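You operate a simulated robot arm through the tools that you are given. There is no shell and no other tool. Be economical: measure what you need, move in short steps, check, and stop when the job is done.

You are at the controls of a simulated two-armed robot. One attempt, no reset.

TASK
Put the grey nut away, pass the orange pliers across and put the lamp out.
Fine: hold the drawer box to open and shut its upper drawer, where the nut goes; pliers from hand to hand into the green tray; hold the hand lamp to switch it off.
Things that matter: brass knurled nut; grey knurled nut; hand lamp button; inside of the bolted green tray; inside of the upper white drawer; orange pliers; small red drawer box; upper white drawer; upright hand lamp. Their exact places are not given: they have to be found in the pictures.

The check looks at the end state, three seconds after you hand in, the way a careful person would. Anything else that was tipped, shoved, dropped, spilled or broken makes it a failure.

THE ROBOT
Two 7-joint arms with two-finger parallel grippers on one trunk, on a base that drives. Base frame: it is fixed to the floor where the robot stands at the start and does not move with it; the origin is under the middle of the robot, x ahead of it, y to its left, z up; the surface under the hand at the start is at about z = 0.86. Units: m, degrees, N and s.
The left shoulder is at the start at [0.07, 0.134, 1.282], the right one opposite. With the tool pointing down near the work surface each hand reaches from about 0.1 to 0.62 m from the robot's upright axis, wherever it stands, measured 20 degrees to its own side. Places, roughly: hand lamp button [0.5, 0.2, 1]; inside of the bolted green tray [0.5, 0.5, 0.9]; inside of the upper white drawer [0.6, -0.1, 0.9]; upper white drawer [0.5, -0.1, 0.9]. Payload 1.57 kg a hand.
Tool frame (each hand has its own): the origin (TCP) lies between the finger pads and is the grasp point; the fingertips stand 0.03 m ahead of it; z points along the fingers, y is the line along which they close. Largest opening 0.08 m; finger width 0.017, thickness 0.012; the body of the gripper, 0.04 by 0.082 m, starts 0.08 m behind the TCP.
Orientation is that of the tool frame in the base frame, as [roll, pitch, yaw] about the fixed x, y, z axes, in that order (R = Rz(yaw) Ry(pitch) Rx(roll)). With the fingers straight down and closing along the base's y, the tool's x points along the base's -x, its y along +y and its z along -z.

THE INTERFACE
- The arms move only by the tool step_arm. It takes "left_series", "right_series" or both (then of equal length, played together; a hand with none holds still); each is a list of rows, each a list of 7 numbers: the gripper command, from -1 (shut) to 1 (fully open), values between in proportion, then the shift along the tool's x, y, z in units of 200 mm (1.0 is 200 mm), then the turn, a rotation vector about the tool's x, y, z in units of 60 degrees (1.0 is 60 degrees). In form: [[fingers, x, y, z, ax, ay, az], ...]. A call has 1 to 10 rows; each row is the pose to reach, as a shift and turn from the pose commanded when the call began, along the tool's axes at that moment. A call with a number of a shift or a turn outside -1 to 1 is refused whole. A row lasts 0.2 s, in which the tool goes at most 0.05 m and 8.6 degrees; a call with a longer step from one row to the next is refused whole, and so is a gripper value outside its range. Where a pose cannot be reached the arm comes as near as it can. A force on the tool above 40 N (or 10 N above the force at the start of the call, whichever is more), or a blocked arm, ends the call early, and 0.2 s more pass. Each finger travels about 0.153 m/s and halts on what it meets, pressing with about 24 N; the grip force reading is that of the motor and also rises with nothing between the fingers. The clock runs only during rows and for 0.2 s after the last one: add rows that repeat a pose to give the fingers time. It gives the time, the measured TCP pose, the force on the tool (base axes), the opening and the grip force at its end, in the units of the frame above (readings bear some noise), with the torque about the TCP (base axes, N m) and any sound that the robot's microphone picked up.
- Cameras (640 x 400 px; columns grow to the right, rows downward): "scene" is now at [0.1378, 0.0004, 1.5085]; the picture's right is [0.00, -1.00, 0.00], its down [-0.60, -0.00, -0.80] and it looks along [0.80, 0.00, -0.60] (base axes); focal length 237 px, centre (320, 200). "left" rides on the left gripper at [0.072, 0.007, -0.122] in its tool frame; the picture's right is [-0.09, 1.00, 0.00], its down [-0.84, -0.08, -0.54] and it looks along [-0.54, -0.05, 0.84] (tool axes); focal length 238 px, centre (320, 200). "right" rides on the right gripper at [0.072, -0.007, -0.122] in its tool frame; the picture's right is [0.09, 1.00, 0.00], its down [-0.84, 0.08, -0.54] and it looks along [-0.54, 0.05, 0.84] (tool axes); focal length 238 px, centre (320, 200).
- get_image(camera): a new picture of that camera. No time passes.
- lift_body(by): slides the trunk up (or, below 0, down) by that many m; the arms and the scene camera ride with it, the base frame stays. It gives what a move gives, with no picture.
- base_move(legs): drives the robot by 1 to 6 legs, each [ahead, left, turn to the left] in m, m and degrees, along the robot's own axes; the way and the turn of a leg run together, so that a leg with both is an arc; at most 1.5 m and 180 degrees a leg. The arms and the cameras ride along, it lands a little off, and it stops where it bumps. It gives what a move gives.
- turn_head(pan, tilt): turns the head with the scene camera to pan (to the left, within 86 degrees either way) and tilt (down, from -29 to 69), counted from straight ahead of the robot. It gives what a move gives.
- pixel_to_xyz(camera, pixels): for up to 12 pixels [column, row] of the newest picture of that camera ("zoom" is the newest enlarged one), the place [x, y, z] in the base frame of the surface seen there, good to about 0.002 m. No time passes.
- zoom(camera, box): a new picture of the part [left, top, right, bottom] of that camera's present view, enlarged. No time passes.
- sign_off(): hands the job in; it is judged then, once.

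Go step by step. Measure first, check grasps and placings, and put right what went wrong. The budget is 80 turns and 62 pictures, counting those below and the enlarged ones. Unless the task says otherwise, let go and move clear before handing in, and close with one line.

The tools are called after ">>>" as name(argument=value, ...) on one line, values as JSON. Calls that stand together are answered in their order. step_arm: Moves the arms, as the interface text tells. Its arguments: {"type":"object","properties":{"left_series":{"type":"array","items":{"type":"array","items":{"type":"number"}}},"right_series":{"type":"array","items":{"type":"array","items":{"type":"number"}}}},"required":[]} The other tools are called the same way: lift_body (by) slides the trunk up or down; base_move (legs) drives the base; turn_head (pan, tilt) turns the head that bears the scene camera; get_image (camera) takes a picture; pixel_to_xyz (camera, pixels) gives the place of the surface under pixels of a picture; zoom (camera, box) takes an enlarged picture of a part of a camera's view; sign_off () hands the job in.

At the start:

```text
t: 0.0
left_position: [0.4515, 0.2124, 1.2935]
left_tcp_rot: [-179.9, 0.1, -179.9]
left_contact_force: [0.2, 0.6, 0.0]
left_torque: [0.03, -0.03, -0.01]
left_grip_width: 0.0798
left_gripper_force: 0.0
right_position: [0.4679, -0.2325, 1.3677]
right_tcp_rot: [179.9, 0.1, 179.8]
right_contact_force: [0.1, 0.1, 0.6]
right_torque: [0.03, -0.01, -0.02]
right_grip_width: 0.08
right_gripper_force: 0.0
trunk travel left (down, up): [-0.856, 0.084]
robot x, y, heading: [0.0012, 0.0001, -0.1]
head pan, tilt: [0.2, 36.6]
```

scene: 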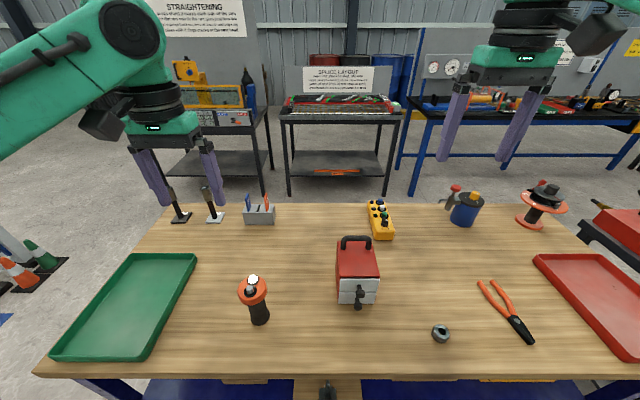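
right: 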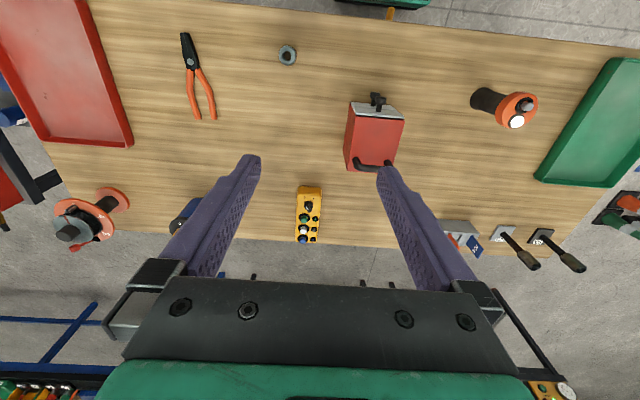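
left: 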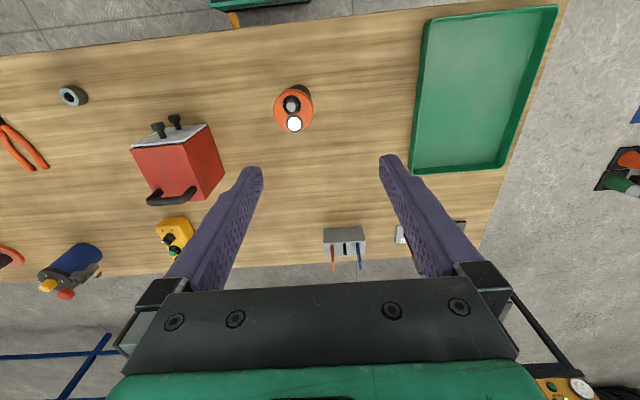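

The scene shows the red drawer box near (357,275), lamp at (255,300), grey nut at (440,333), pliers at (507,312) and the green tray at (125,305). I'll zoom for detail and measure.

>>> zoom(camera="scene", box=[220, 220, 400, 340])

>>> pixel_to_xyz(camera="scene", pixels=[[440, 327], [441, 341], [441, 334], [481, 283], [508, 283], [511, 317], [530, 340], [255, 283], [252, 278], [259, 320], [196, 255], [52, 355]])

>>> zoom(camera="scene", box=[400, 260, 560, 360])

```text
3.33 times, centred on (310, 280) of scene
```

zoom: 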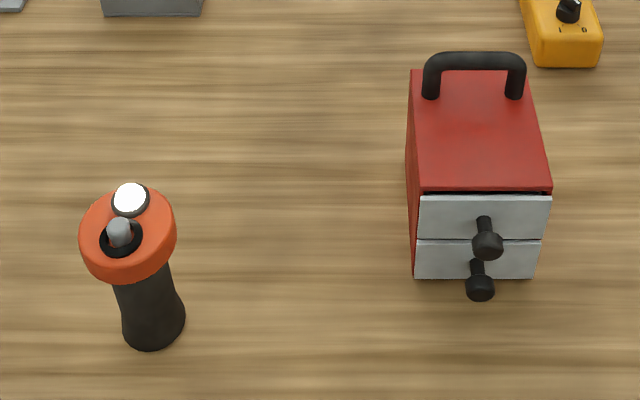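

```text
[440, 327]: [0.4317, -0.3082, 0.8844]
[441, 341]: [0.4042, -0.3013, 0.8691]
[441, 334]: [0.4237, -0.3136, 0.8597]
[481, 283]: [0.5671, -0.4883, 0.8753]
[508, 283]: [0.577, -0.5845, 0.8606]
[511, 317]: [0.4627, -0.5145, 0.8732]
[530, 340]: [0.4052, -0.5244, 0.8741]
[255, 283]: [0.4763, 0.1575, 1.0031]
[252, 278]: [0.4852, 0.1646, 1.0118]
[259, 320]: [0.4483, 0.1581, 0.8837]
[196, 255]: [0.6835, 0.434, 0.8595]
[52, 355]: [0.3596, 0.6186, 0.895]
```

```text
4.00 times, centred on (480, 310) of scene
```

zoom: 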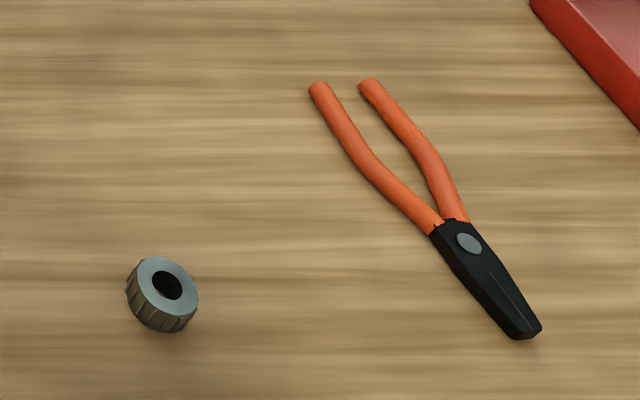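

The grey nut lies on the table tilted, pliers lie with the jaws toward me; the lamp has a button (grey) and white light on its top. I'll measure details on both.

>>> pixel_to_xyz(camera="zoom", pixels=[[128, 288], [197, 293], [150, 262], [185, 280], [163, 325], [318, 88], [368, 84], [380, 175], [440, 165], [450, 225], [468, 243], [525, 330]])

>>> zoom(camera="scene", box=[325, 230, 389, 310])

```text
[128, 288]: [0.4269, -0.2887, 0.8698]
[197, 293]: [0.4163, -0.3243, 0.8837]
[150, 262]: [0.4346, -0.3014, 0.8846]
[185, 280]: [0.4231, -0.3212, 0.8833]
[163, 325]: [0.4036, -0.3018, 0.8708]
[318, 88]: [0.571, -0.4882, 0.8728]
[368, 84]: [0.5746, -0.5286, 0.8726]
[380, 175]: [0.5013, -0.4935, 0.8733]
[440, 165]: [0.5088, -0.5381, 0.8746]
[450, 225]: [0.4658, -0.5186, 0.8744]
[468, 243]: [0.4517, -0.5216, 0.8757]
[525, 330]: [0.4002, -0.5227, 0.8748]
```

```text
5.00 times, centred on (357, 270) of scene
```

zoom: 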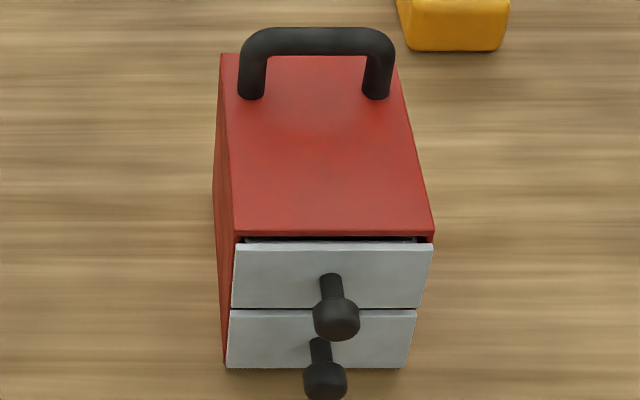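

Nut centre is about (0.419,-0.306), top 0.884, about 37 mm wide. Now the box geometry.

>>> pixel_to_xyz(camera="zoom", pixels=[[236, 228], [430, 230], [222, 58], [320, 34], [252, 45], [380, 45], [236, 255], [428, 255], [336, 318], [329, 283], [232, 300], [326, 380]])

>>> get_image(camera="left")

>>> zoom(camera="scene", box=[225, 260, 289, 330])

```text
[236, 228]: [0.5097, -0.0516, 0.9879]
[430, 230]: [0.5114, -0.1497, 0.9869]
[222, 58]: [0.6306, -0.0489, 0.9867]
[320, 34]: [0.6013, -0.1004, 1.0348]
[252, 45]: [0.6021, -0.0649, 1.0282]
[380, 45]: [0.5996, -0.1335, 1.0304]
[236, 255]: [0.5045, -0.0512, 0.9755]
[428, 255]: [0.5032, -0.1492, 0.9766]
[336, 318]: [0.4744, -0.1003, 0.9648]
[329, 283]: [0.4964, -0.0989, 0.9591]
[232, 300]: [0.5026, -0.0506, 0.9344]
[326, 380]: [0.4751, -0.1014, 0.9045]
```

```text
55 pictures are left
```

left: 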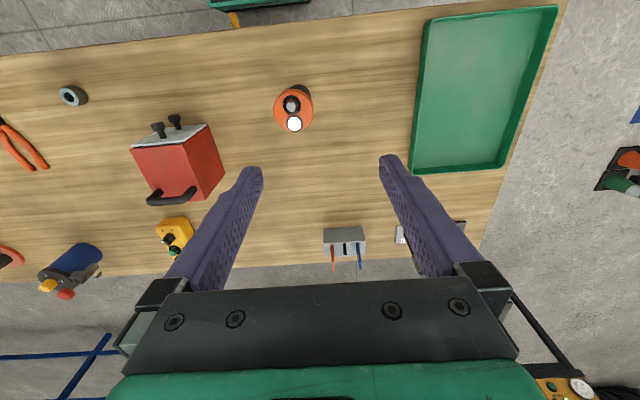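

```text
5.71 times, centred on (257, 295) of scene
```

zoom: 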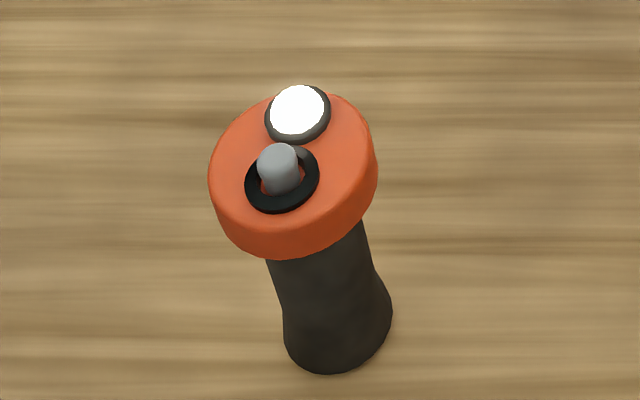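

Box: handle bar along y at x≈0.601, z≈1.03; upper knob at (0.475,-0.10,0.96). I need to know whether the robot can drive closer under the table, so I look down.

>>> turn_head(pan=0, tilt=69)

>>> get_image(camera="scene")

>>> pixel_to_xyz(camera="scene", pixels=[[320, 250], [320, 262], [320, 275], [320, 290], [320, 320], [320, 350], [320, 390], [250, 300], [390, 300], [150, 300], [490, 300]])

```text
t: 1.0
left_position: [0.4524, 0.2122, 1.2935]
left_tcp_rot: [-180.0, 0.0, -179.9]
left_contact_force: [0.0, 0.0, 0.4]
left_torque: [0.0, -0.01, -0.01]
left_grip_width: 0.0802
left_gripper_force: 0.1
right_position: [0.4681, -0.2313, 1.3676]
right_tcp_rot: [180.0, -0.1, 179.8]
right_contact_force: [-0.1, -0.3, -0.5]
right_torque: [0.03, 0.01, -0.02]
right_grip_width: 0.08
right_gripper_force: 0.0
trunk travel left (down, up): [-0.856, 0.084]
robot x, y, heading: [-0.0004, -0.0007, -0.2]
head pan, tilt: [0.0, 68.8]
```

```text
53 pictures are left
```

scene: 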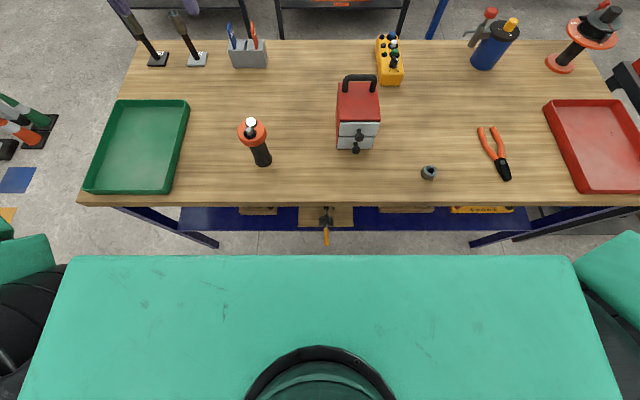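

```text
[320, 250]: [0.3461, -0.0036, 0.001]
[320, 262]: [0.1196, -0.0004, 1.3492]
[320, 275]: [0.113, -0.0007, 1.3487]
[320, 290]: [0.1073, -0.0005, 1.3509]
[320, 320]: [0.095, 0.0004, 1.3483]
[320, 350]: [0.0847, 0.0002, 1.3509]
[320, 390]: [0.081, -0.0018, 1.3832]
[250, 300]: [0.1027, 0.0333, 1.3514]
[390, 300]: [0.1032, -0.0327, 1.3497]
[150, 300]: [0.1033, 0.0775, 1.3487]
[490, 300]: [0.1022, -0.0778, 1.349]
```

The trunk front is at x≈0.12 and floor is seen from x≈0.35. I check how the table edge, shelf and legs sit relative to the base.

>>> pixel_to_xyz(camera="scene", pixels=[[220, 228], [280, 228], [450, 226], [320, 202], [212, 244], [478, 244], [326, 240], [320, 206], [300, 254], [15, 270], [600, 260]])

>>> turn_head(pan=80, tilt=69)

>>> get_image(camera="scene")

```text
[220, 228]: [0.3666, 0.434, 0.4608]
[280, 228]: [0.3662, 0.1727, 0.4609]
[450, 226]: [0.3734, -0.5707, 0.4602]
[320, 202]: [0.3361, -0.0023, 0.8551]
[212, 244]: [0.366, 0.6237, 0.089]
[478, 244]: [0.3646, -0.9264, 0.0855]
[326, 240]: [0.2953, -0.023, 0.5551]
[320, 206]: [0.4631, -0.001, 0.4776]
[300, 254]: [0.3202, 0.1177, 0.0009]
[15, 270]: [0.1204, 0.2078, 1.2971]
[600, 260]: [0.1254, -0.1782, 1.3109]
```

```text
t: 2.5
left_position: [0.4525, 0.2121, 1.2939]
left_tcp_rot: [180.0, 0.0, -179.9]
left_contact_force: [-0.8, -1.0, -1.0]
left_torque: [0.0, -0.02, 0.0]
left_grip_width: 0.0801
left_gripper_force: 0.1
right_position: [0.4677, -0.2309, 1.367]
right_tcp_rot: [-180.0, -0.1, 179.9]
right_contact_force: [-0.2, -0.4, 0.1]
right_torque: [-0.05, 0.01, -0.01]
right_grip_width: 0.0799
right_gripper_force: 0.0
trunk travel left (down, up): [-0.856, 0.084]
robot x, y, heading: [-0.0016, 0.0013, -0.2]
head pan, tilt: [80.0, 68.8]
```

```text
52 pictures are left
```

scene: 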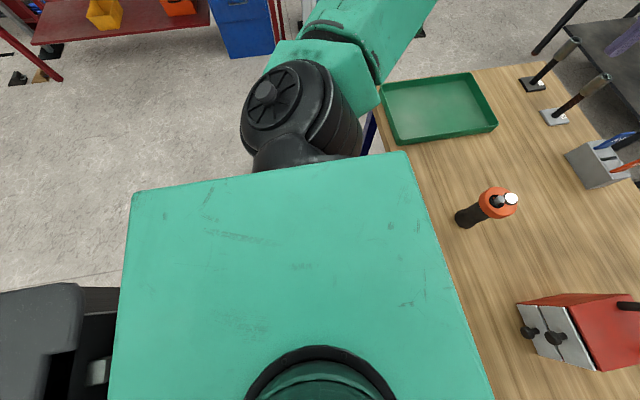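

Table front is x≈0.336 and the shelf and legs begin at 0.366, with floor clear to 0.32, so a modest advance should be safe. I drive 0.1 right and 0.08 ahead.

>>> base_move(legs=[[0, -0.12, 0.2], [0.08, 0, 0]])

>>> turn_head(pan=0, tilt=45)

>>> get_image(camera="scene")

```text
t: 4.4
left_position: [0.5203, 0.0973, 1.2968]
left_tcp_rot: [-179.8, 0.4, -179.8]
left_contact_force: [-0.3, 0.1, 0.1]
left_torque: [0.01, -0.03, 0.01]
left_grip_width: 0.08
left_gripper_force: 0.1
right_position: [0.5369, -0.3438, 1.3725]
right_tcp_rot: [-179.9, 0.6, -179.9]
right_contact_force: [-1.5, 0.8, 0.9]
right_torque: [-0.01, -0.09, 0.02]
right_grip_width: 0.08
right_gripper_force: 0.1
trunk travel left (down, up): [-0.856, 0.084]
robot x, y, heading: [0.0784, -0.119, 0.1]
head pan, tilt: [80.0, 68.8]
```

```text
t: 5.9
left_position: [0.5305, 0.0963, 1.2933]
left_tcp_rot: [-180.0, 0.0, -179.8]
left_contact_force: [-0.2, 0.0, 0.3]
left_torque: [-0.03, -0.02, 0.0]
left_grip_width: 0.0798
left_gripper_force: 0.0
right_position: [0.5479, -0.3473, 1.3676]
right_tcp_rot: [179.9, -0.1, -179.9]
right_contact_force: [-0.5, 0.7, -0.6]
right_torque: [-0.01, 0.02, 0.0]
right_grip_width: 0.0799
right_gripper_force: 0.1
trunk travel left (down, up): [-0.856, 0.084]
robot x, y, heading: [0.0782, -0.1195, 0.0]
head pan, tilt: [0.0, 45.0]
```

```text
51 pictures are left
```

scene: 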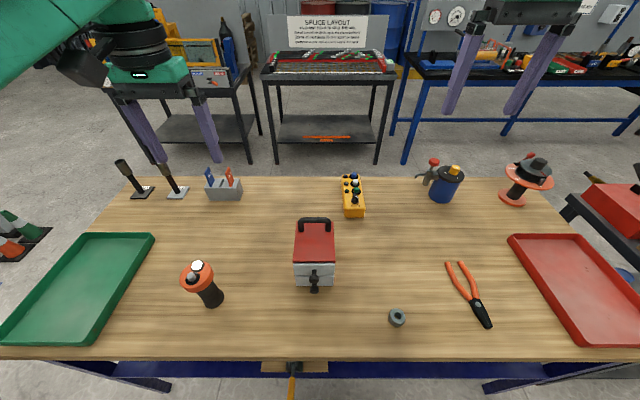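

The advance worked (robot at 0.078,-0.12). Now I bring the left hand toward above the handle while turning it 60°, and the right hand toward the front of the box.

>>> step_arm(left_series=[[1, -0.044, -0.09, 0.09, 0, 0, 0.125], [1, -0.088, -0.18, 0.18, 0, 0, 0.25], [1, -0.13, -0.27, 0.27, 0, 0, 0.375], [1, -0.175, -0.365, 0.36, 0, 0, 0.5], [1, -0.22, -0.455, 0.45, 0, 0, 0.625], [1, -0.26, -0.55, 0.54, 0, 0, 0.75], [1, -0.305, -0.64, 0.63, 0, 0, 0.875], [1, -0.35, -0.73, 0.715, 0, 0, 1.0]], right_series=[[1, 0.0675, 0.03, 0.125, 0, 0, 0], [1, 0.135, 0.06, 0.25, 0, 0, 0], [1, 0.2025, 0.09, 0.375, 0, 0, 0], [1, 0.27, 0.12, 0.5, 0, 0, 0], [1, 0.3375, 0.15, 0.625, 0, 0, 0], [1, 0.405, 0.18, 0.75, 0, 0, 0], [1, 0.4725, 0.21, 0.875, 0, 0, 0], [1, 0.54, 0.24, 1.0, 0, 0, 0]])

```text
t: 7.7
left_position: [0.6017, -0.0502, 1.1503]
left_tcp_rot: [180.0, 0.0, 120.1]
left_contact_force: [0.2, -1.6, -0.5]
left_torque: [0.02, -0.01, 0.02]
left_grip_width: 0.0801
left_gripper_force: 0.0
right_position: [0.4399, -0.2998, 1.1687]
right_tcp_rot: [180.0, 0.1, -179.9]
right_contact_force: [-0.2, 0.4, -0.4]
right_torque: [-0.03, 0.03, -0.01]
right_grip_width: 0.0799
right_gripper_force: 0.1
trunk travel left (down, up): [-0.856, 0.084]
robot x, y, heading: [0.0764, -0.1169, 0.3]
head pan, tilt: [0.0, 45.0]
```

Left is at (0.602,-0.050,1.150), yaw 120. I finish the turn and lean it 20° to its own side.

>>> step_arm(left_series=[[1, -0.013, -0.009, 0.03, 0.0175, -0.065, 0.099], [1, -0.026, -0.018, 0.06, 0.035, -0.13, 0.198], [1, -0.039, -0.027, 0.09, 0.052, -0.195, 0.297], [1, -0.052, -0.036, 0.12, 0.07, -0.26, 0.396], [1, -0.065, -0.047, 0.15, 0.0873, -0.326, 0.4955], [1, -0.065, -0.047, 0.15, 0.0873, -0.326, 0.4955]])

>>> get_image(camera="left")

>>> get_image(camera="scene")

```text
t: 9.1
left_position: [0.5987, -0.0656, 1.119]
left_tcp_rot: [180.0, 20.1, 90.1]
left_contact_force: [0.3, 0.4, 0.5]
left_torque: [0.0, -0.01, 0.02]
left_grip_width: 0.0799
left_gripper_force: 0.0
right_position: [0.4397, -0.2979, 1.1682]
right_tcp_rot: [-180.0, 0.0, -179.9]
right_contact_force: [0.0, 0.3, 0.2]
right_torque: [0.0, -0.02, 0.0]
right_grip_width: 0.08
right_gripper_force: 0.0
trunk travel left (down, up): [-0.856, 0.084]
robot x, y, heading: [0.0785, -0.117, 0.2]
head pan, tilt: [0.0, 45.0]
```

```text
50 pictures are left
```

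left: 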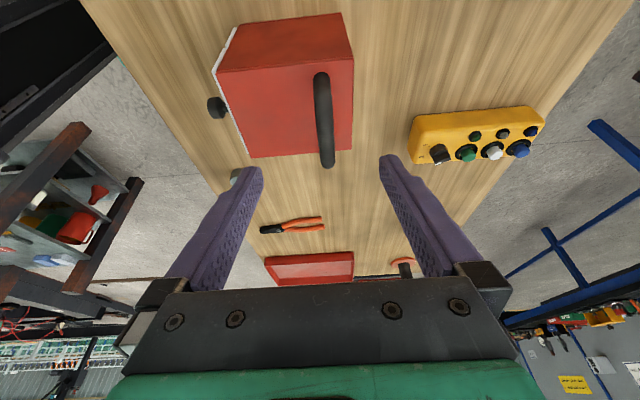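

```text
49 pictures are left
```

scene: 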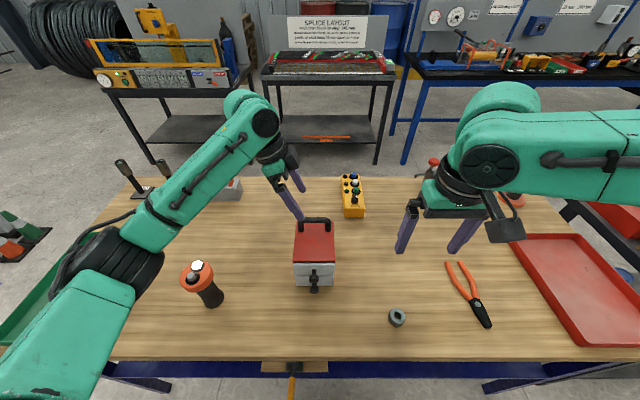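

The handle bar sits between the fingers; I advance 98 mm along the tool axis, then close.

>>> step_arm(left_series=[[1, 0, 0, 0.12, 0, 0, 0], [1, 0, 0, 0.24, 0, 0, 0], [1, 0, 0, 0.36, 0, 0, 0], [1, 0, 0, 0.44, 0, 0, 0], [1, 0, 0, 0.49, 0, 0, 0], [1, 0, 0, 0.49, 0, 0, 0], [-1, 0, 0, 0.49, 0, 0, 0], [-1, 0, 0, 0.49, 0, 0, 0], [-1, 0, 0, 0.49, 0, 0, 0]])

>>> zoom(camera="scene", box=[250, 170, 410, 310])

```text
t: 11.1
left_position: [0.6014, -0.0983, 1.0292]
left_tcp_rot: [179.8, 20.0, 90.1]
left_contact_force: [11.0, 0.5, 13.1]
left_torque: [-0.08, -0.05, -0.02]
left_grip_width: 0.0153
left_gripper_force: 24.1
right_position: [0.441, -0.3008, 1.1687]
right_tcp_rot: [-179.9, 0.0, -179.9]
right_contact_force: [-1.1, 0.4, 0.5]
right_torque: [0.03, 0.01, 0.0]
right_grip_width: 0.0799
right_gripper_force: 0.1
trunk travel left (down, up): [-0.856, 0.084]
robot x, y, heading: [0.0771, -0.1172, -0.0]
head pan, tilt: [0.0, 45.0]
```

```text
2.86 times, centred on (330, 240) of scene
```

zoom: 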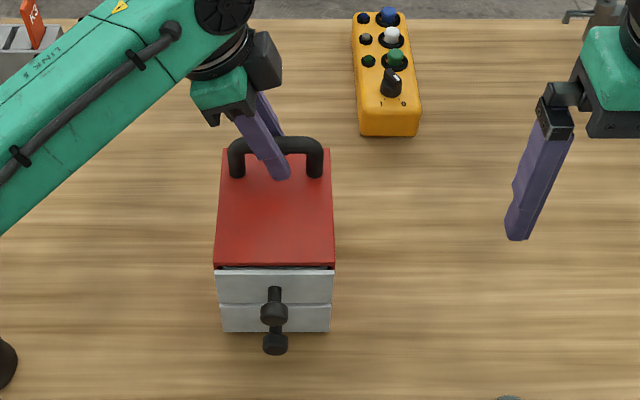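

The handle is gripped (opening 15 mm, 24 N). I re-measure the upper knob at zoom (274,313).

>>> pixel_to_xyz(camera="zoom", pixels=[[274, 313], [263, 315], [286, 315], [274, 290], [274, 305], [274, 322], [274, 343], [220, 275], [332, 275], [276, 300]])

>>> get_image(camera="right")

```text
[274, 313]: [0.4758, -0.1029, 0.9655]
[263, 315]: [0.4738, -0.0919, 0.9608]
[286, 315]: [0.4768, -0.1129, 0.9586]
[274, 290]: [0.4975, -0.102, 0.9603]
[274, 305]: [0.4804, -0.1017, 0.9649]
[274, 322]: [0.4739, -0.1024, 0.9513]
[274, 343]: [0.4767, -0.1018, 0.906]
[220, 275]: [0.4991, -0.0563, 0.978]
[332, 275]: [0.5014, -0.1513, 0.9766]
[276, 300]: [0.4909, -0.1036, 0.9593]
```

```text
47 pictures are left
```

right: 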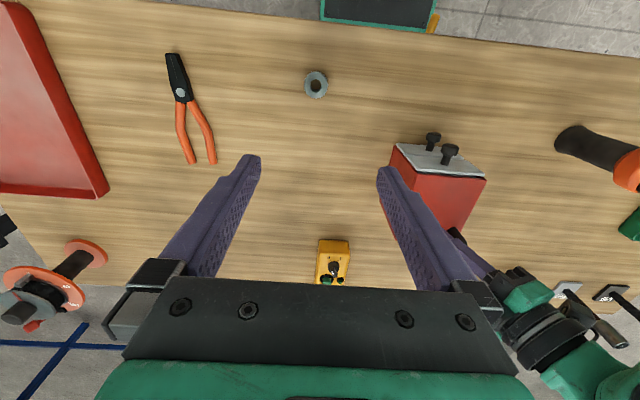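

Knob centre is about (0.478,-0.1025,0.956). I move the right hand above it (fingers closing along y), then lower.

>>> step_arm(right_series=[[1, -0.031, 0.165, 0.1, 0, 0, 0], [1, -0.062, 0.33, 0.2, 0, 0, 0], [1, -0.093, 0.495, 0.3, 0, 0, 0], [1, -0.124, 0.66, 0.4, 0, 0, 0], [1, -0.155, 0.83, 0.5, 0, 0, 0], [1, -0.185, 0.99, 0.55, 0, 0, 0], [1, -0.185, 0.99, 0.55, 0, 0, 0]])

>>> get_image(camera="scene")

>>> get_image(camera="right")

```text
t: 12.7
left_position: [0.6007, -0.0972, 1.0296]
left_tcp_rot: [179.9, 20.1, 90.1]
left_contact_force: [15.8, 0.6, 22.2]
left_torque: [-0.05, 0.06, -0.05]
left_grip_width: 0.0156
left_gripper_force: 23.8
right_position: [0.4593, -0.1624, 1.0748]
right_tcp_rot: [179.8, 0.2, -179.9]
right_contact_force: [0.2, 0.7, 0.5]
right_torque: [0.03, 0.0, -0.01]
right_grip_width: 0.08
right_gripper_force: 0.0
right hand out of reach, approached as far as the arm can: row 5, 6, 7
trunk travel left (down, up): [-0.856, 0.084]
robot x, y, heading: [0.077, -0.1165, 0.4]
head pan, tilt: [0.0, 45.0]
```

```text
46 pictures are left
```

scene: 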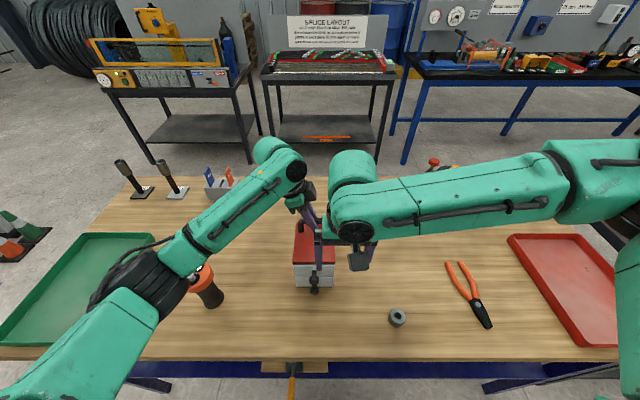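

```text
45 pictures are left
```

right: 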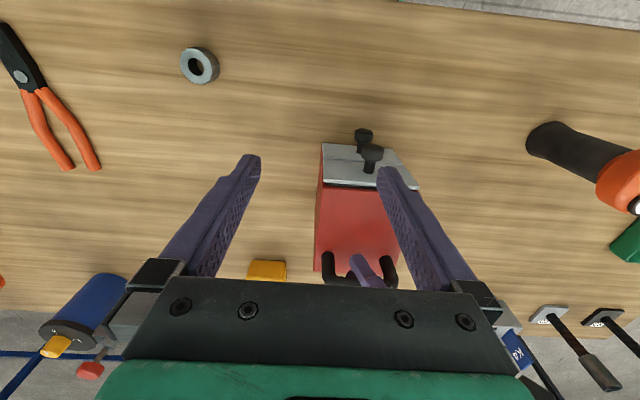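

The right hand stopped at y≈-0.162: vertical it can't reach further left. Leaning it 30° to its own side should bring the wrist back in reach.

>>> step_arm(right_series=[[1, 0, 0, 0, -0.1, 0, 0], [1, 0, 0, 0, -0.2, 0, 0], [1, 0, 0, 0, -0.3, 0, 0], [1, 0, 0, 0, -0.4, 0, 0], [1, 0, 0, 0, -0.5, 0, 0], [1, 0, 0, 0, -0.5, 0, 0]])

```text
t: 14.1
left_position: [0.6006, -0.0976, 1.0289]
left_tcp_rot: [179.9, 20.1, 90.1]
left_contact_force: [15.1, 0.9, 22.3]
left_torque: [0.08, 0.04, 0.02]
left_grip_width: 0.0158
left_gripper_force: 23.9
right_position: [0.46, -0.1613, 1.0777]
right_tcp_rot: [150.0, 0.1, -179.8]
right_contact_force: [-0.2, -0.4, -0.5]
right_torque: [0.0, 0.02, -0.01]
right_grip_width: 0.0798
right_gripper_force: 0.1
trunk travel left (down, up): [-0.856, 0.084]
robot x, y, heading: [0.0738, -0.1173, -0.0]
head pan, tilt: [0.0, 45.0]
```

Lean took effect. Now I line up and advance along the tool axis onto the knob, still open.

>>> step_arm(right_series=[[1, -0.045, -0.024, 0.13, 0, 0, 0], [1, -0.09, -0.048, 0.27, 0, 0, 0], [1, -0.09, -0.048, 0.4, 0, 0, 0], [1, -0.09, -0.048, 0.52, 0, 0, 0], [1, -0.09, -0.048, 0.6, 0, 0, 0], [1, -0.09, -0.048, 0.655, 0, 0, 0], [1, -0.09, -0.048, 0.655, 0, 0, 0]])

>>> get_image(camera="right")

>>> zoom(camera="scene", box=[250, 170, 410, 310])

```text
t: 15.7
left_position: [0.5996, -0.0977, 1.029]
left_tcp_rot: [179.9, 20.1, 90.3]
left_contact_force: [15.4, 1.5, 21.4]
left_torque: [-0.02, -0.03, -0.03]
left_grip_width: 0.0155
left_gripper_force: 24.1
right_position: [0.4675, -0.1272, 0.9814]
right_tcp_rot: [150.0, 0.0, -179.9]
right_contact_force: [-0.1, -0.3, 0.9]
right_torque: [0.0, 0.03, 0.04]
right_grip_width: 0.0801
right_gripper_force: 0.0
right hand out of reach, approached as far as the arm can: row 4, 5, 6, 7
trunk travel left (down, up): [-0.856, 0.084]
robot x, y, heading: [0.078, -0.1163, -0.1]
head pan, tilt: [0.0, 45.0]
```

```text
44 pictures are left
```

right: 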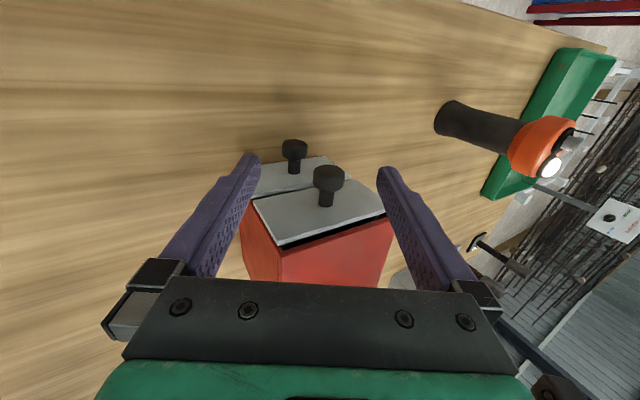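

```text
2.86 times, centred on (330, 240) of scene
```

zoom: 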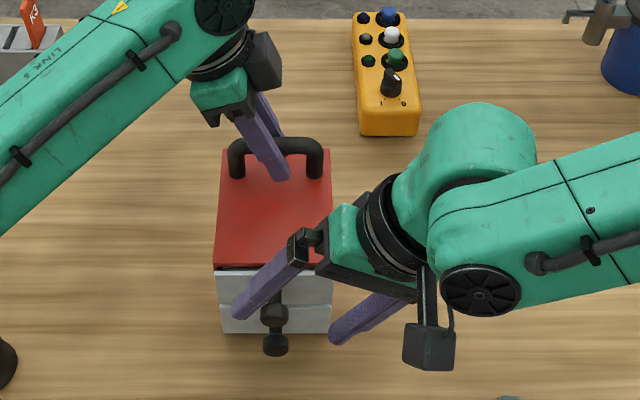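

The right arm stalls about 27 mm short — with the robot square to the box both hands meet near its centreline. I'll let go of the handle, retract both hands, then stand further left turned 30° to the right so the knob lies on the right hand's side.

>>> step_arm(left_series=[[1, 0, 0, 0, 0, 0, 0], [1, 0, 0, 0, 0, 0, 0], [1, 0, 0, -0.1, 0, 0, 0], [1, 0, 0, -0.25, 0, 0, 0], [1, 0, 0, -0.4, 0, 0, 0], [1, 0, 0, -0.6, 0, 0, 0], [1, 0, 0, -0.8, 0, 0, 0], [1, 0, 0, -0.9, 0, 0, 0]], right_series=[[1, 0, 0, -0.05, 0, 0, 0], [1, 0, 0, -0.15, 0, 0, 0], [1, 0, 0, -0.3, 0, 0, 0], [1, 0, 0, -0.45, 0, 0, 0], [1, 0, 0, -0.6, 0, 0, 0], [1, 0, 0, -0.75, 0, 0, 0], [1, 0, 0, -0.9, 0, 0, 0], [1, 0, 0, -1.0, 0, 0, 0]])

```text
t: 17.5
left_position: [0.5985, -0.0363, 1.1974]
left_tcp_rot: [-180.0, 20.1, 90.2]
left_contact_force: [0.3, 0.7, -0.4]
left_torque: [-0.01, 0.03, -0.01]
left_grip_width: 0.0801
left_gripper_force: 0.1
right_position: [0.4667, -0.2258, 1.1553]
right_tcp_rot: [150.0, 0.1, -179.7]
right_contact_force: [0.2, 0.1, 0.1]
right_torque: [-0.01, 0.03, -0.01]
right_grip_width: 0.0801
right_gripper_force: 0.1
trunk travel left (down, up): [-0.856, 0.084]
robot x, y, heading: [0.0778, -0.1136, 0.3]
head pan, tilt: [0.0, 45.0]
```

Both clear. I drive left 0.285 and turn 30° right.

>>> base_move(legs=[[0, 0.285, 0], [0, 0, -30]])

>>> turn_head(pan=15, tilt=45)

>>> get_image(camera="scene")

```text
t: 21.0
left_position: [0.5686, -0.019, 1.1971]
left_tcp_rot: [180.0, 20.2, 59.9]
left_contact_force: [-0.5, -0.9, 0.0]
left_torque: [0.01, -0.04, -0.02]
left_grip_width: 0.0799
left_gripper_force: 0.1
right_position: [0.3595, -0.116, 1.1545]
right_tcp_rot: [150.1, 0.0, 149.9]
right_contact_force: [0.8, -0.1, 0.1]
right_torque: [-0.01, -0.01, 0.0]
right_grip_width: 0.0801
right_gripper_force: 0.1
trunk travel left (down, up): [-0.856, 0.084]
robot x, y, heading: [0.0777, 0.1713, -30.2]
head pan, tilt: [0.0, 45.0]
```

```text
t: 21.8
left_position: [0.5695, -0.02, 1.1984]
left_tcp_rot: [-179.9, 19.8, 59.8]
left_contact_force: [0.1, 0.3, 0.2]
left_torque: [0.0, -0.01, 0.02]
left_grip_width: 0.0798
left_gripper_force: 0.0
right_position: [0.3581, -0.1174, 1.154]
right_tcp_rot: [150.1, 0.1, 149.8]
right_contact_force: [-0.5, -0.6, -0.2]
right_torque: [-0.03, 0.01, 0.01]
right_grip_width: 0.0801
right_gripper_force: 0.1
trunk travel left (down, up): [-0.856, 0.084]
robot x, y, heading: [0.0788, 0.1738, -30.0]
head pan, tilt: [15.0, 45.0]
```

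```text
42 pictures are left
```

scene: 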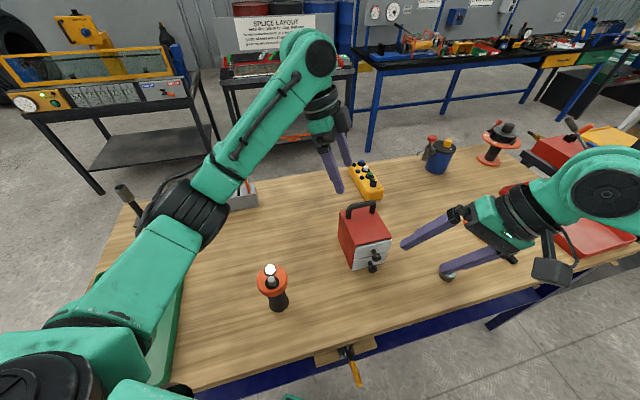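

The box is at (365,235) and the right hand is to its right. I bring the right hand first to a pre-approach pose on the knob to test reach, turning it to close along y again.

>>> step_arm(right_series=[[1, -0.1, -0.024, 0.09, 0, 0.0417, -0.072], [1, -0.2, -0.048, 0.18, 0, 0.083, -0.144], [1, -0.3, -0.072, 0.275, 0, 0.125, -0.2165], [1, -0.4, -0.097, 0.367, 0, 0.167, -0.289], [1, -0.505, -0.12, 0.46, 0, 0.208, -0.361], [1, -0.607, -0.145, 0.551, 0, 0.25, -0.433], [1, -0.607, -0.145, 0.551, 0, 0.25, -0.433]])

```text
t: 23.4
left_position: [0.5688, -0.0198, 1.198]
left_tcp_rot: [180.0, 20.0, 60.0]
left_contact_force: [-0.1, 0.2, 0.5]
left_torque: [-0.02, -0.03, -0.02]
left_grip_width: 0.0799
left_gripper_force: 0.0
right_position: [0.4339, -0.1511, 1.0627]
right_tcp_rot: [150.0, 0.1, 179.8]
right_contact_force: [0.0, -0.2, 0.5]
right_torque: [-0.04, 0.06, 0.01]
right_grip_width: 0.0799
right_gripper_force: 0.0
right hand out of reach, approached as far as the arm can: row 5, 6, 7
trunk travel left (down, up): [-0.856, 0.084]
robot x, y, heading: [0.0776, 0.1723, -29.9]
head pan, tilt: [15.0, 45.0]
```

Stalled 44 mm short again: a wrist/elbow limit with this lean. I raise the trunk and try the hand upright instead.

>>> lift_body(by=0.082)

>>> step_arm(right_series=[[1, -0.044, 0.012, 0.076, 0.1, 0, 0], [1, -0.088, 0.024, 0.152, 0.2, 0, 0], [1, -0.132, 0.036, 0.228, 0.3, 0, 0], [1, -0.176, 0.048, 0.304, 0.4, 0, 0], [1, -0.22, 0.06, 0.38, 0.5, 0, 0], [1, -0.22, 0.06, 0.38, 0.5, 0, 0]])

>>> get_image(camera="scene")

```text
t: 24.6
left_position: [0.5688, -0.019, 1.2806]
left_tcp_rot: [179.9, 20.0, 59.9]
left_contact_force: [0.6, 0.4, -0.3]
left_torque: [0.0, -0.02, -0.01]
left_grip_width: 0.08
left_gripper_force: 0.1
right_position: [0.4339, -0.1508, 1.1454]
right_tcp_rot: [150.0, 0.1, 179.8]
right_contact_force: [-0.4, -0.7, -0.3]
right_torque: [0.02, 0.02, -0.03]
right_grip_width: 0.0803
right_gripper_force: 0.1
trunk travel left (down, up): [-0.938, 0.002]
robot x, y, heading: [0.0755, 0.1703, -30.5]
head pan, tilt: [15.0, 45.0]
```

```text
t: 25.9
left_position: [0.5676, -0.0201, 1.2788]
left_tcp_rot: [180.0, 19.9, 59.8]
left_contact_force: [1.1, 0.6, -0.6]
left_torque: [0.02, 0.0, -0.02]
left_grip_width: 0.0796
left_gripper_force: 0.1
right_position: [0.4136, -0.1296, 1.116]
right_tcp_rot: [-179.8, 0.1, 179.7]
right_contact_force: [-0.3, -0.6, -0.7]
right_torque: [0.01, -0.02, 0.03]
right_grip_width: 0.0798
right_gripper_force: 0.2
right hand out of reach, approached as far as the arm can: row 1, 2, 3, 4, 5, 6
trunk travel left (down, up): [-0.938, 0.002]
robot x, y, heading: [0.0775, 0.1732, -30.0]
head pan, tilt: [15.0, 45.0]
```

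```text
41 pictures are left
```

scene: 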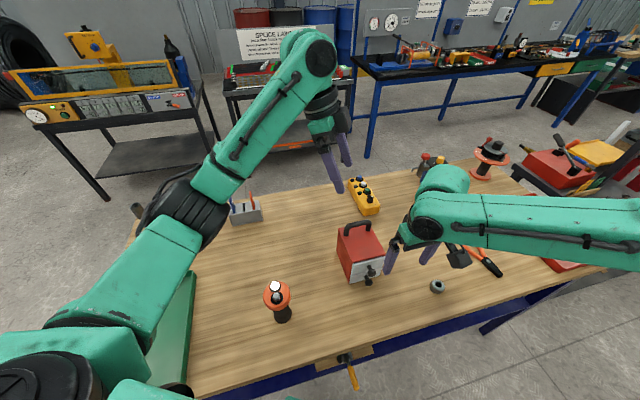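

The right wrist prefers the other turn; square-on with the knob about 0.13 m to its right should be within its proven range. I retract the right hand, turn back square and stand at y≈0.03, then test the left on the handle.

>>> step_arm(right_series=[[1, 0.0, -0.05, -0.1, 0, 0, 0], [1, 0.0, -0.15, -0.2, 0, 0, 0], [1, 0.0, -0.25, -0.3, 0, 0, 0], [1, 0.0, -0.35, -0.4, 0, 0, 0]])

>>> base_move(legs=[[0, 0, 30], [0, -0.143, 0]])

>>> turn_head(pan=-5, tilt=45)

```text
t: 26.9
left_position: [0.5676, -0.0199, 1.2793]
left_tcp_rot: [179.9, 20.0, 59.9]
left_contact_force: [0.2, -0.3, 0.5]
left_torque: [-0.01, 0.02, -0.01]
left_grip_width: 0.08
left_gripper_force: 0.1
right_position: [0.4129, -0.2021, 1.1975]
right_tcp_rot: [-180.0, 0.2, 179.8]
right_contact_force: [-0.3, 0.2, -0.3]
right_torque: [-0.02, -0.02, 0.02]
right_grip_width: 0.0802
right_gripper_force: 0.0
trunk travel left (down, up): [-0.938, 0.002]
robot x, y, heading: [0.0761, 0.1743, -30.1]
head pan, tilt: [15.0, 45.0]
```

```text
t: 29.8
left_position: [0.5989, 0.1117, 1.2797]
left_tcp_rot: [-179.9, 20.2, 90.2]
left_contact_force: [0.4, -0.2, -1.3]
left_torque: [-0.01, 0.0, -0.02]
left_grip_width: 0.08
left_gripper_force: 0.0
right_position: [0.5551, -0.1245, 1.1973]
right_tcp_rot: [-179.8, 0.0, -150.0]
right_contact_force: [-0.5, 0.2, 0.8]
right_torque: [-0.01, 0.05, -0.02]
right_grip_width: 0.0798
right_gripper_force: 0.1
trunk travel left (down, up): [-0.938, 0.002]
robot x, y, heading: [0.0775, 0.0277, 0.0]
head pan, tilt: [15.0, 45.0]
```

```text
t: 30.6
left_position: [0.5986, 0.1066, 1.2791]
left_tcp_rot: [-180.0, 20.0, 90.0]
left_contact_force: [-0.1, 0.5, -0.1]
left_torque: [0.01, -0.01, 0.02]
left_grip_width: 0.0801
left_gripper_force: 0.0
right_position: [0.5555, -0.1285, 1.1973]
right_tcp_rot: [179.9, 0.2, -150.1]
right_contact_force: [0.2, 0.4, 0.0]
right_torque: [0.01, 0.0, 0.02]
right_grip_width: 0.0799
right_gripper_force: 0.1
trunk travel left (down, up): [-0.938, 0.002]
robot x, y, heading: [0.0764, 0.027, 0.1]
head pan, tilt: [-5.0, 45.0]
```

Now right hand goes back to the side of the nut turned square, while the left tests the approach to the handle.

>>> step_arm(left_series=[[1, 0, 0, 0, 0, 0, 0], [1, 0, 0, 0, 0, 0, 0], [1, 0, 0, 0, 0, 0, 0], [1, -0.076, 0.001, 0.133, 0, 0, 0], [1, -0.153, 0.002, 0.266, 0, 0, 0], [1, -0.229, 0.003, 0.4, 0, 0, 0], [1, -0.306, 0.004, 0.53, 0, 0, 0], [1, -0.382, 0.005, 0.665, 0, 0, 0], [1, -0.459, 0.006, 0.8, 0, 0, 0], [1, -0.535, 0.007, 0.93, 0, 0, 0]], right_series=[[1, 0.1475, -0.03, 0.04, 0, 0, 0.083], [1, 0.295, -0.06, 0.08, 0, 0, 0.167], [1, 0.4425, -0.09, 0.125, 0, 0, 0.25], [1, 0.59, -0.12, 0.167, 0, 0, 0.333], [1, 0.7375, -0.15, 0.21, 0, 0, 0.417], [1, 0.885, -0.18, 0.25, 0, 0, 0.5], [1, 0.885, -0.18, 0.25, 0, 0, 0.5], [1, 0.885, -0.18, 0.25, 0, 0, 0.5], [1, 0.885, -0.18, 0.25, 0, 0, 0.5], [1, 0.885, -0.18, 0.25, 0, 0, 0.5]])

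>>> get_image(camera="scene")

```text
t: 32.8
left_position: [0.5997, -0.0564, 1.1408]
left_tcp_rot: [-180.0, 20.0, 90.1]
left_contact_force: [-0.5, 0.8, -0.1]
left_torque: [0.02, -0.02, 0.01]
left_grip_width: 0.08
left_gripper_force: 0.1
right_position: [0.4216, -0.2475, 1.1466]
right_tcp_rot: [180.0, 0.1, -180.0]
right_contact_force: [-0.5, -1.2, -0.3]
right_torque: [-0.04, 0.03, 0.01]
right_grip_width: 0.0799
right_gripper_force: 0.1
trunk travel left (down, up): [-0.938, 0.002]
robot x, y, heading: [0.0794, 0.0281, -0.2]
head pan, tilt: [-5.0, 45.0]
```

```text
40 pictures are left
```

scene: 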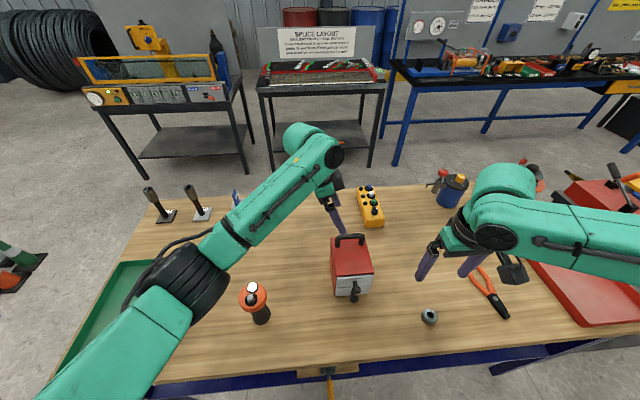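

The left reaches the handle from here. I advance and grip it, and bring the right hand upright above the knob.

>>> step_arm(left_series=[[1, 0, 0, 0.12, 0, 0, 0], [1, 0, 0, 0.24, 0, 0, 0], [1, 0, 0, 0.36, 0, 0, 0], [1, 0, 0, 0.46, 0, 0, 0], [1, 0, 0, 0.54, 0, 0, 0], [1, 0, 0, 0.59, 0, 0, 0], [1, 0, 0, 0.59, 0, 0, 0], [-1, 0, 0, 0.59, 0, 0, 0], [-1, 0, 0, 0.59, 0, 0, 0], [-1, 0, 0, 0.59, 0, 0, 0]], right_series=[[1, -0.04, 0.1, 0.07, 0, 0, 0], [1, -0.08, 0.2, 0.14, 0, 0, 0], [1, -0.12, 0.31, 0.21, 0, 0, 0], [1, -0.16, 0.41, 0.28, 0, 0, 0], [1, -0.2, 0.52, 0.35, 0, 0, 0], [1, -0.24, 0.62, 0.42, 0, 0, 0], [1, -0.282, 0.725, 0.485, 0, 0, 0], [1, -0.282, 0.725, 0.485, 0, 0, 0], [1, -0.282, 0.725, 0.485, 0, 0, 0], [1, -0.282, 0.725, 0.485, 0, 0, 0]])

>>> get_image(camera="right")

```text
t: 35.0
left_position: [0.6016, -0.0948, 1.0294]
left_tcp_rot: [180.0, 20.0, 90.1]
left_contact_force: [5.9, 1.4, 3.0]
left_torque: [0.03, -0.05, 0.08]
left_grip_width: 0.0154
left_gripper_force: 24.1
right_position: [0.4774, -0.1, 1.0498]
right_tcp_rot: [180.0, 0.0, -180.0]
right_contact_force: [-0.1, 0.0, 0.4]
right_torque: [0.04, 0.01, 0.0]
right_grip_width: 0.0802
right_gripper_force: 0.1
trunk travel left (down, up): [-0.938, 0.002]
robot x, y, heading: [0.0779, 0.0238, 0.1]
head pan, tilt: [-5.0, 45.0]
```

```text
39 pictures are left
```

right: 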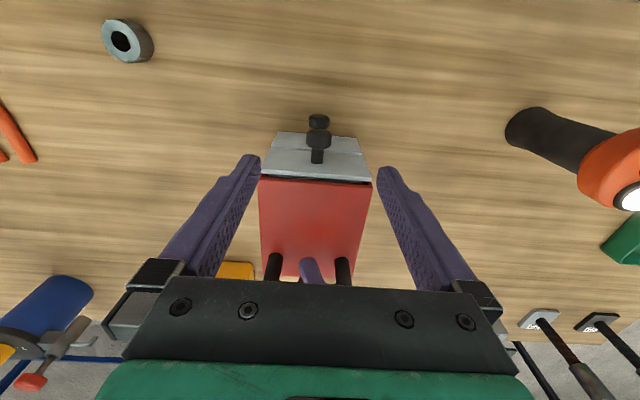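

Both in place and the knob (318,140) is centred between the fingers. I lower 90 mm and close.

>>> step_arm(right_series=[[1, 0, -0.01, 0.12, 0, 0, 0], [1, 0, -0.01, 0.25, 0, 0, 0], [1, 0, -0.01, 0.37, 0, 0, 0], [1, 0, -0.01, 0.45, 0, 0, 0], [1, 0, -0.01, 0.45, 0, 0, 0], [-1, 0, -0.01, 0.45, 0, 0, 0], [-1, 0, -0.01, 0.45, 0, 0, 0], [-1, 0, -0.01, 0.45, 0, 0, 0]])

>>> get_image(camera="right")

```text
t: 36.8
left_position: [0.6021, -0.0952, 1.0311]
left_tcp_rot: [180.0, 20.1, 90.1]
left_contact_force: [9.4, 1.8, 10.9]
left_torque: [-0.03, 0.01, 0.03]
left_grip_width: 0.0156
left_gripper_force: 23.9
right_position: [0.4612, -0.1277, 0.9963]
right_tcp_rot: [180.0, 0.1, 180.0]
right_contact_force: [-0.2, -0.5, 0.4]
right_torque: [0.04, 0.02, 0.0]
right_grip_width: 0.0
right_gripper_force: 20.9
right hand out of reach, approached as far as the arm can: row 2, 3, 4, 5, 6, 7, 8
trunk travel left (down, up): [-0.938, 0.002]
robot x, y, heading: [0.0747, 0.0269, 0.2]
head pan, tilt: [-5.0, 45.0]
```

```text
38 pictures are left
```

right: 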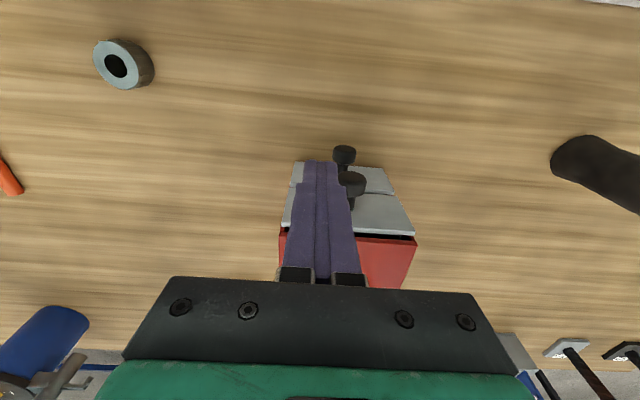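

Upright the arm runs out while lowering. Leaning 30° to its own side extended its range before, so I raise, reopen and lean, then approach along that axis.

>>> step_arm(right_series=[[-1, 0, 0, -0.15, 0, 0, 0], [-1, -0.04, -0.06, -0.3, 0, 0, 0], [1, -0.085, -0.125, -0.3, -0.1, 0, 0], [1, -0.085, -0.125, -0.28, -0.2, 0, 0], [1, -0.085, -0.125, -0.26, -0.3, 0, 0], [1, -0.085, -0.125, -0.24, -0.4, 0, 0], [1, -0.085, -0.125, -0.24, -0.5, 0, 0], [1, -0.085, -0.125, -0.24, -0.5, 0, 0]])

```text
t: 38.6
left_position: [0.6021, -0.0945, 1.0309]
left_tcp_rot: [-179.9, 20.0, 90.1]
left_contact_force: [9.7, 1.1, 12.6]
left_torque: [0.08, -0.03, 0.08]
left_grip_width: 0.0155
left_gripper_force: 24.3
right_position: [0.4792, -0.1537, 1.0429]
right_tcp_rot: [149.9, 0.1, 180.0]
right_contact_force: [0.1, 0.3, 0.2]
right_torque: [0.02, -0.01, 0.02]
right_grip_width: 0.0801
right_gripper_force: 0.0
trunk travel left (down, up): [-0.938, 0.002]
robot x, y, heading: [0.0772, 0.0249, 0.1]
head pan, tilt: [-5.0, 45.0]
```

Pose reached exactly. I advance 96 mm along the axis.

>>> step_arm(right_series=[[1, 0, 0, 0.12, 0, 0, 0], [1, 0, 0, 0.24, 0, 0, 0], [1, 0, 0, 0.36, 0, 0, 0], [1, 0, 0, 0.44, 0, 0, 0], [1, 0, 0, 0.48, 0, 0, 0], [1, 0, 0, 0.48, 0, 0, 0]])

>>> get_image(camera="right")

```text
t: 40.0
left_position: [0.601, -0.0961, 1.0315]
left_tcp_rot: [-180.0, 20.1, 90.2]
left_contact_force: [8.9, 0.2, 9.5]
left_torque: [-0.1, -0.01, 0.04]
left_grip_width: 0.0156
left_gripper_force: 23.8
right_position: [0.4718, -0.1095, 0.9867]
right_tcp_rot: [149.9, 0.1, 180.0]
right_contact_force: [-0.5, -1.0, 0.4]
right_torque: [-0.01, 0.03, -0.03]
right_grip_width: 0.0798
right_gripper_force: 0.0
right hand out of reach, approached as far as the arm can: row 3, 4, 5, 6
trunk travel left (down, up): [-0.938, 0.002]
robot x, y, heading: [0.0792, 0.0297, 0.2]
head pan, tilt: [-5.0, 45.0]
```

```text
37 pictures are left
```

right: 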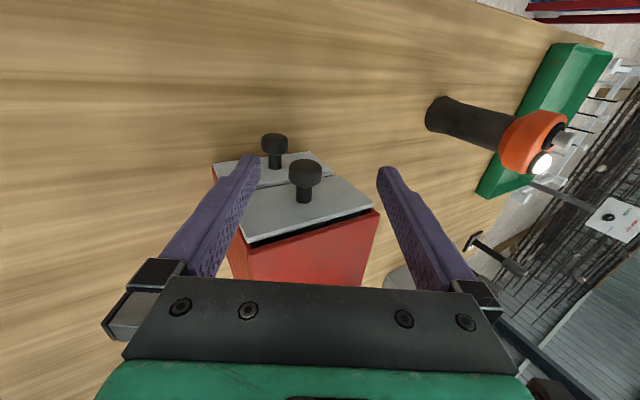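

Still about 31 mm short, but a lower trunk gave more downward range earlier. I release the handle, retract both hands and look at the clearance before lowering the trunk.

>>> step_arm(left_series=[[1, 0, 0, 0, 0, 0, 0], [1, 0, 0, 0, 0, 0, 0], [1, 0, 0, -0.1, 0, 0, 0], [1, 0, 0, -0.25, 0, 0, 0], [1, 0, 0, -0.4, 0, 0, 0], [1, 0, 0, -0.6, 0, 0, 0], [1, 0, 0, -0.8, 0, 0, 0]], right_series=[[1, 0, 0, -0.05, 0, 0, 0], [1, 0, 0, -0.15, 0, 0, 0], [1, 0, 0, -0.3, 0, 0, 0], [1, 0, 0, -0.45, 0, 0, 0], [1, 0, 0, -0.6, 0, 0, 0], [1, 0, 0, -0.7, 0, 0, 0], [1, 0, 0, -0.7, 0, 0, 0]])

>>> get_image(camera="scene")

>>> pixel_to_xyz(camera="scene", pixels=[[190, 285], [215, 305], [250, 240], [150, 330], [253, 290], [180, 310], [205, 270], [120, 360], [342, 235], [360, 290]])

```text
t: 41.6
left_position: [0.6006, -0.0405, 1.182]
left_tcp_rot: [-179.9, 20.1, 90.1]
left_contact_force: [-1.1, 0.0, 0.1]
left_torque: [0.02, -0.01, 0.01]
left_grip_width: 0.0798
left_gripper_force: 0.0
right_position: [0.4716, -0.1801, 1.1106]
right_tcp_rot: [150.0, 0.0, -179.9]
right_contact_force: [-0.1, 0.7, 0.1]
right_torque: [-0.03, 0.0, -0.01]
right_grip_width: 0.0798
right_gripper_force: 0.0
trunk travel left (down, up): [-0.938, 0.002]
robot x, y, heading: [0.0769, 0.0249, 0.2]
head pan, tilt: [-5.0, 45.0]
```

```text
36 pictures are left
```

scene: 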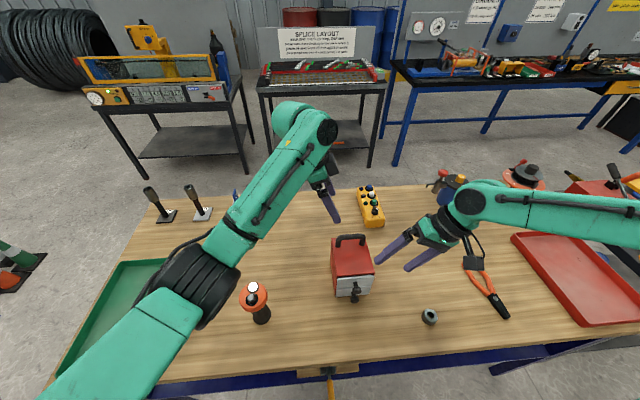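

```text
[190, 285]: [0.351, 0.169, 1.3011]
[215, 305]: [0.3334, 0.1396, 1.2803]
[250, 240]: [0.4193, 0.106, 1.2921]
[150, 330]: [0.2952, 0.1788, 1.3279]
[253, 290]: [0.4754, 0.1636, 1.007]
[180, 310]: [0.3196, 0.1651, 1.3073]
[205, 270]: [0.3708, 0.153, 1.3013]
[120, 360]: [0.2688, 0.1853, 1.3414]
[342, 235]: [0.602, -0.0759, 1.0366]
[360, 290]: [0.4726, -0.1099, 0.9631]
```

The left elbow sits at z≈1.3, well above the lamp, so there's ample room. I lower the trunk 0.12.

>>> lift_body(by=-0.12)

```text
t: 43.1
left_position: [0.6021, -0.0403, 1.0623]
left_tcp_rot: [-180.0, 20.1, 90.2]
left_contact_force: [-0.3, 0.3, -0.2]
left_torque: [0.03, -0.03, 0.05]
left_grip_width: 0.0799
left_gripper_force: 0.0
right_position: [0.4716, -0.1801, 0.989]
right_tcp_rot: [150.1, 0.3, -180.0]
right_contact_force: [-0.2, -0.5, -0.4]
right_torque: [0.03, 0.04, 0.03]
right_grip_width: 0.08
right_gripper_force: 0.0
trunk travel left (down, up): [-0.818, 0.122]
robot x, y, heading: [0.0788, 0.0304, -0.1]
head pan, tilt: [-5.0, 45.0]
```

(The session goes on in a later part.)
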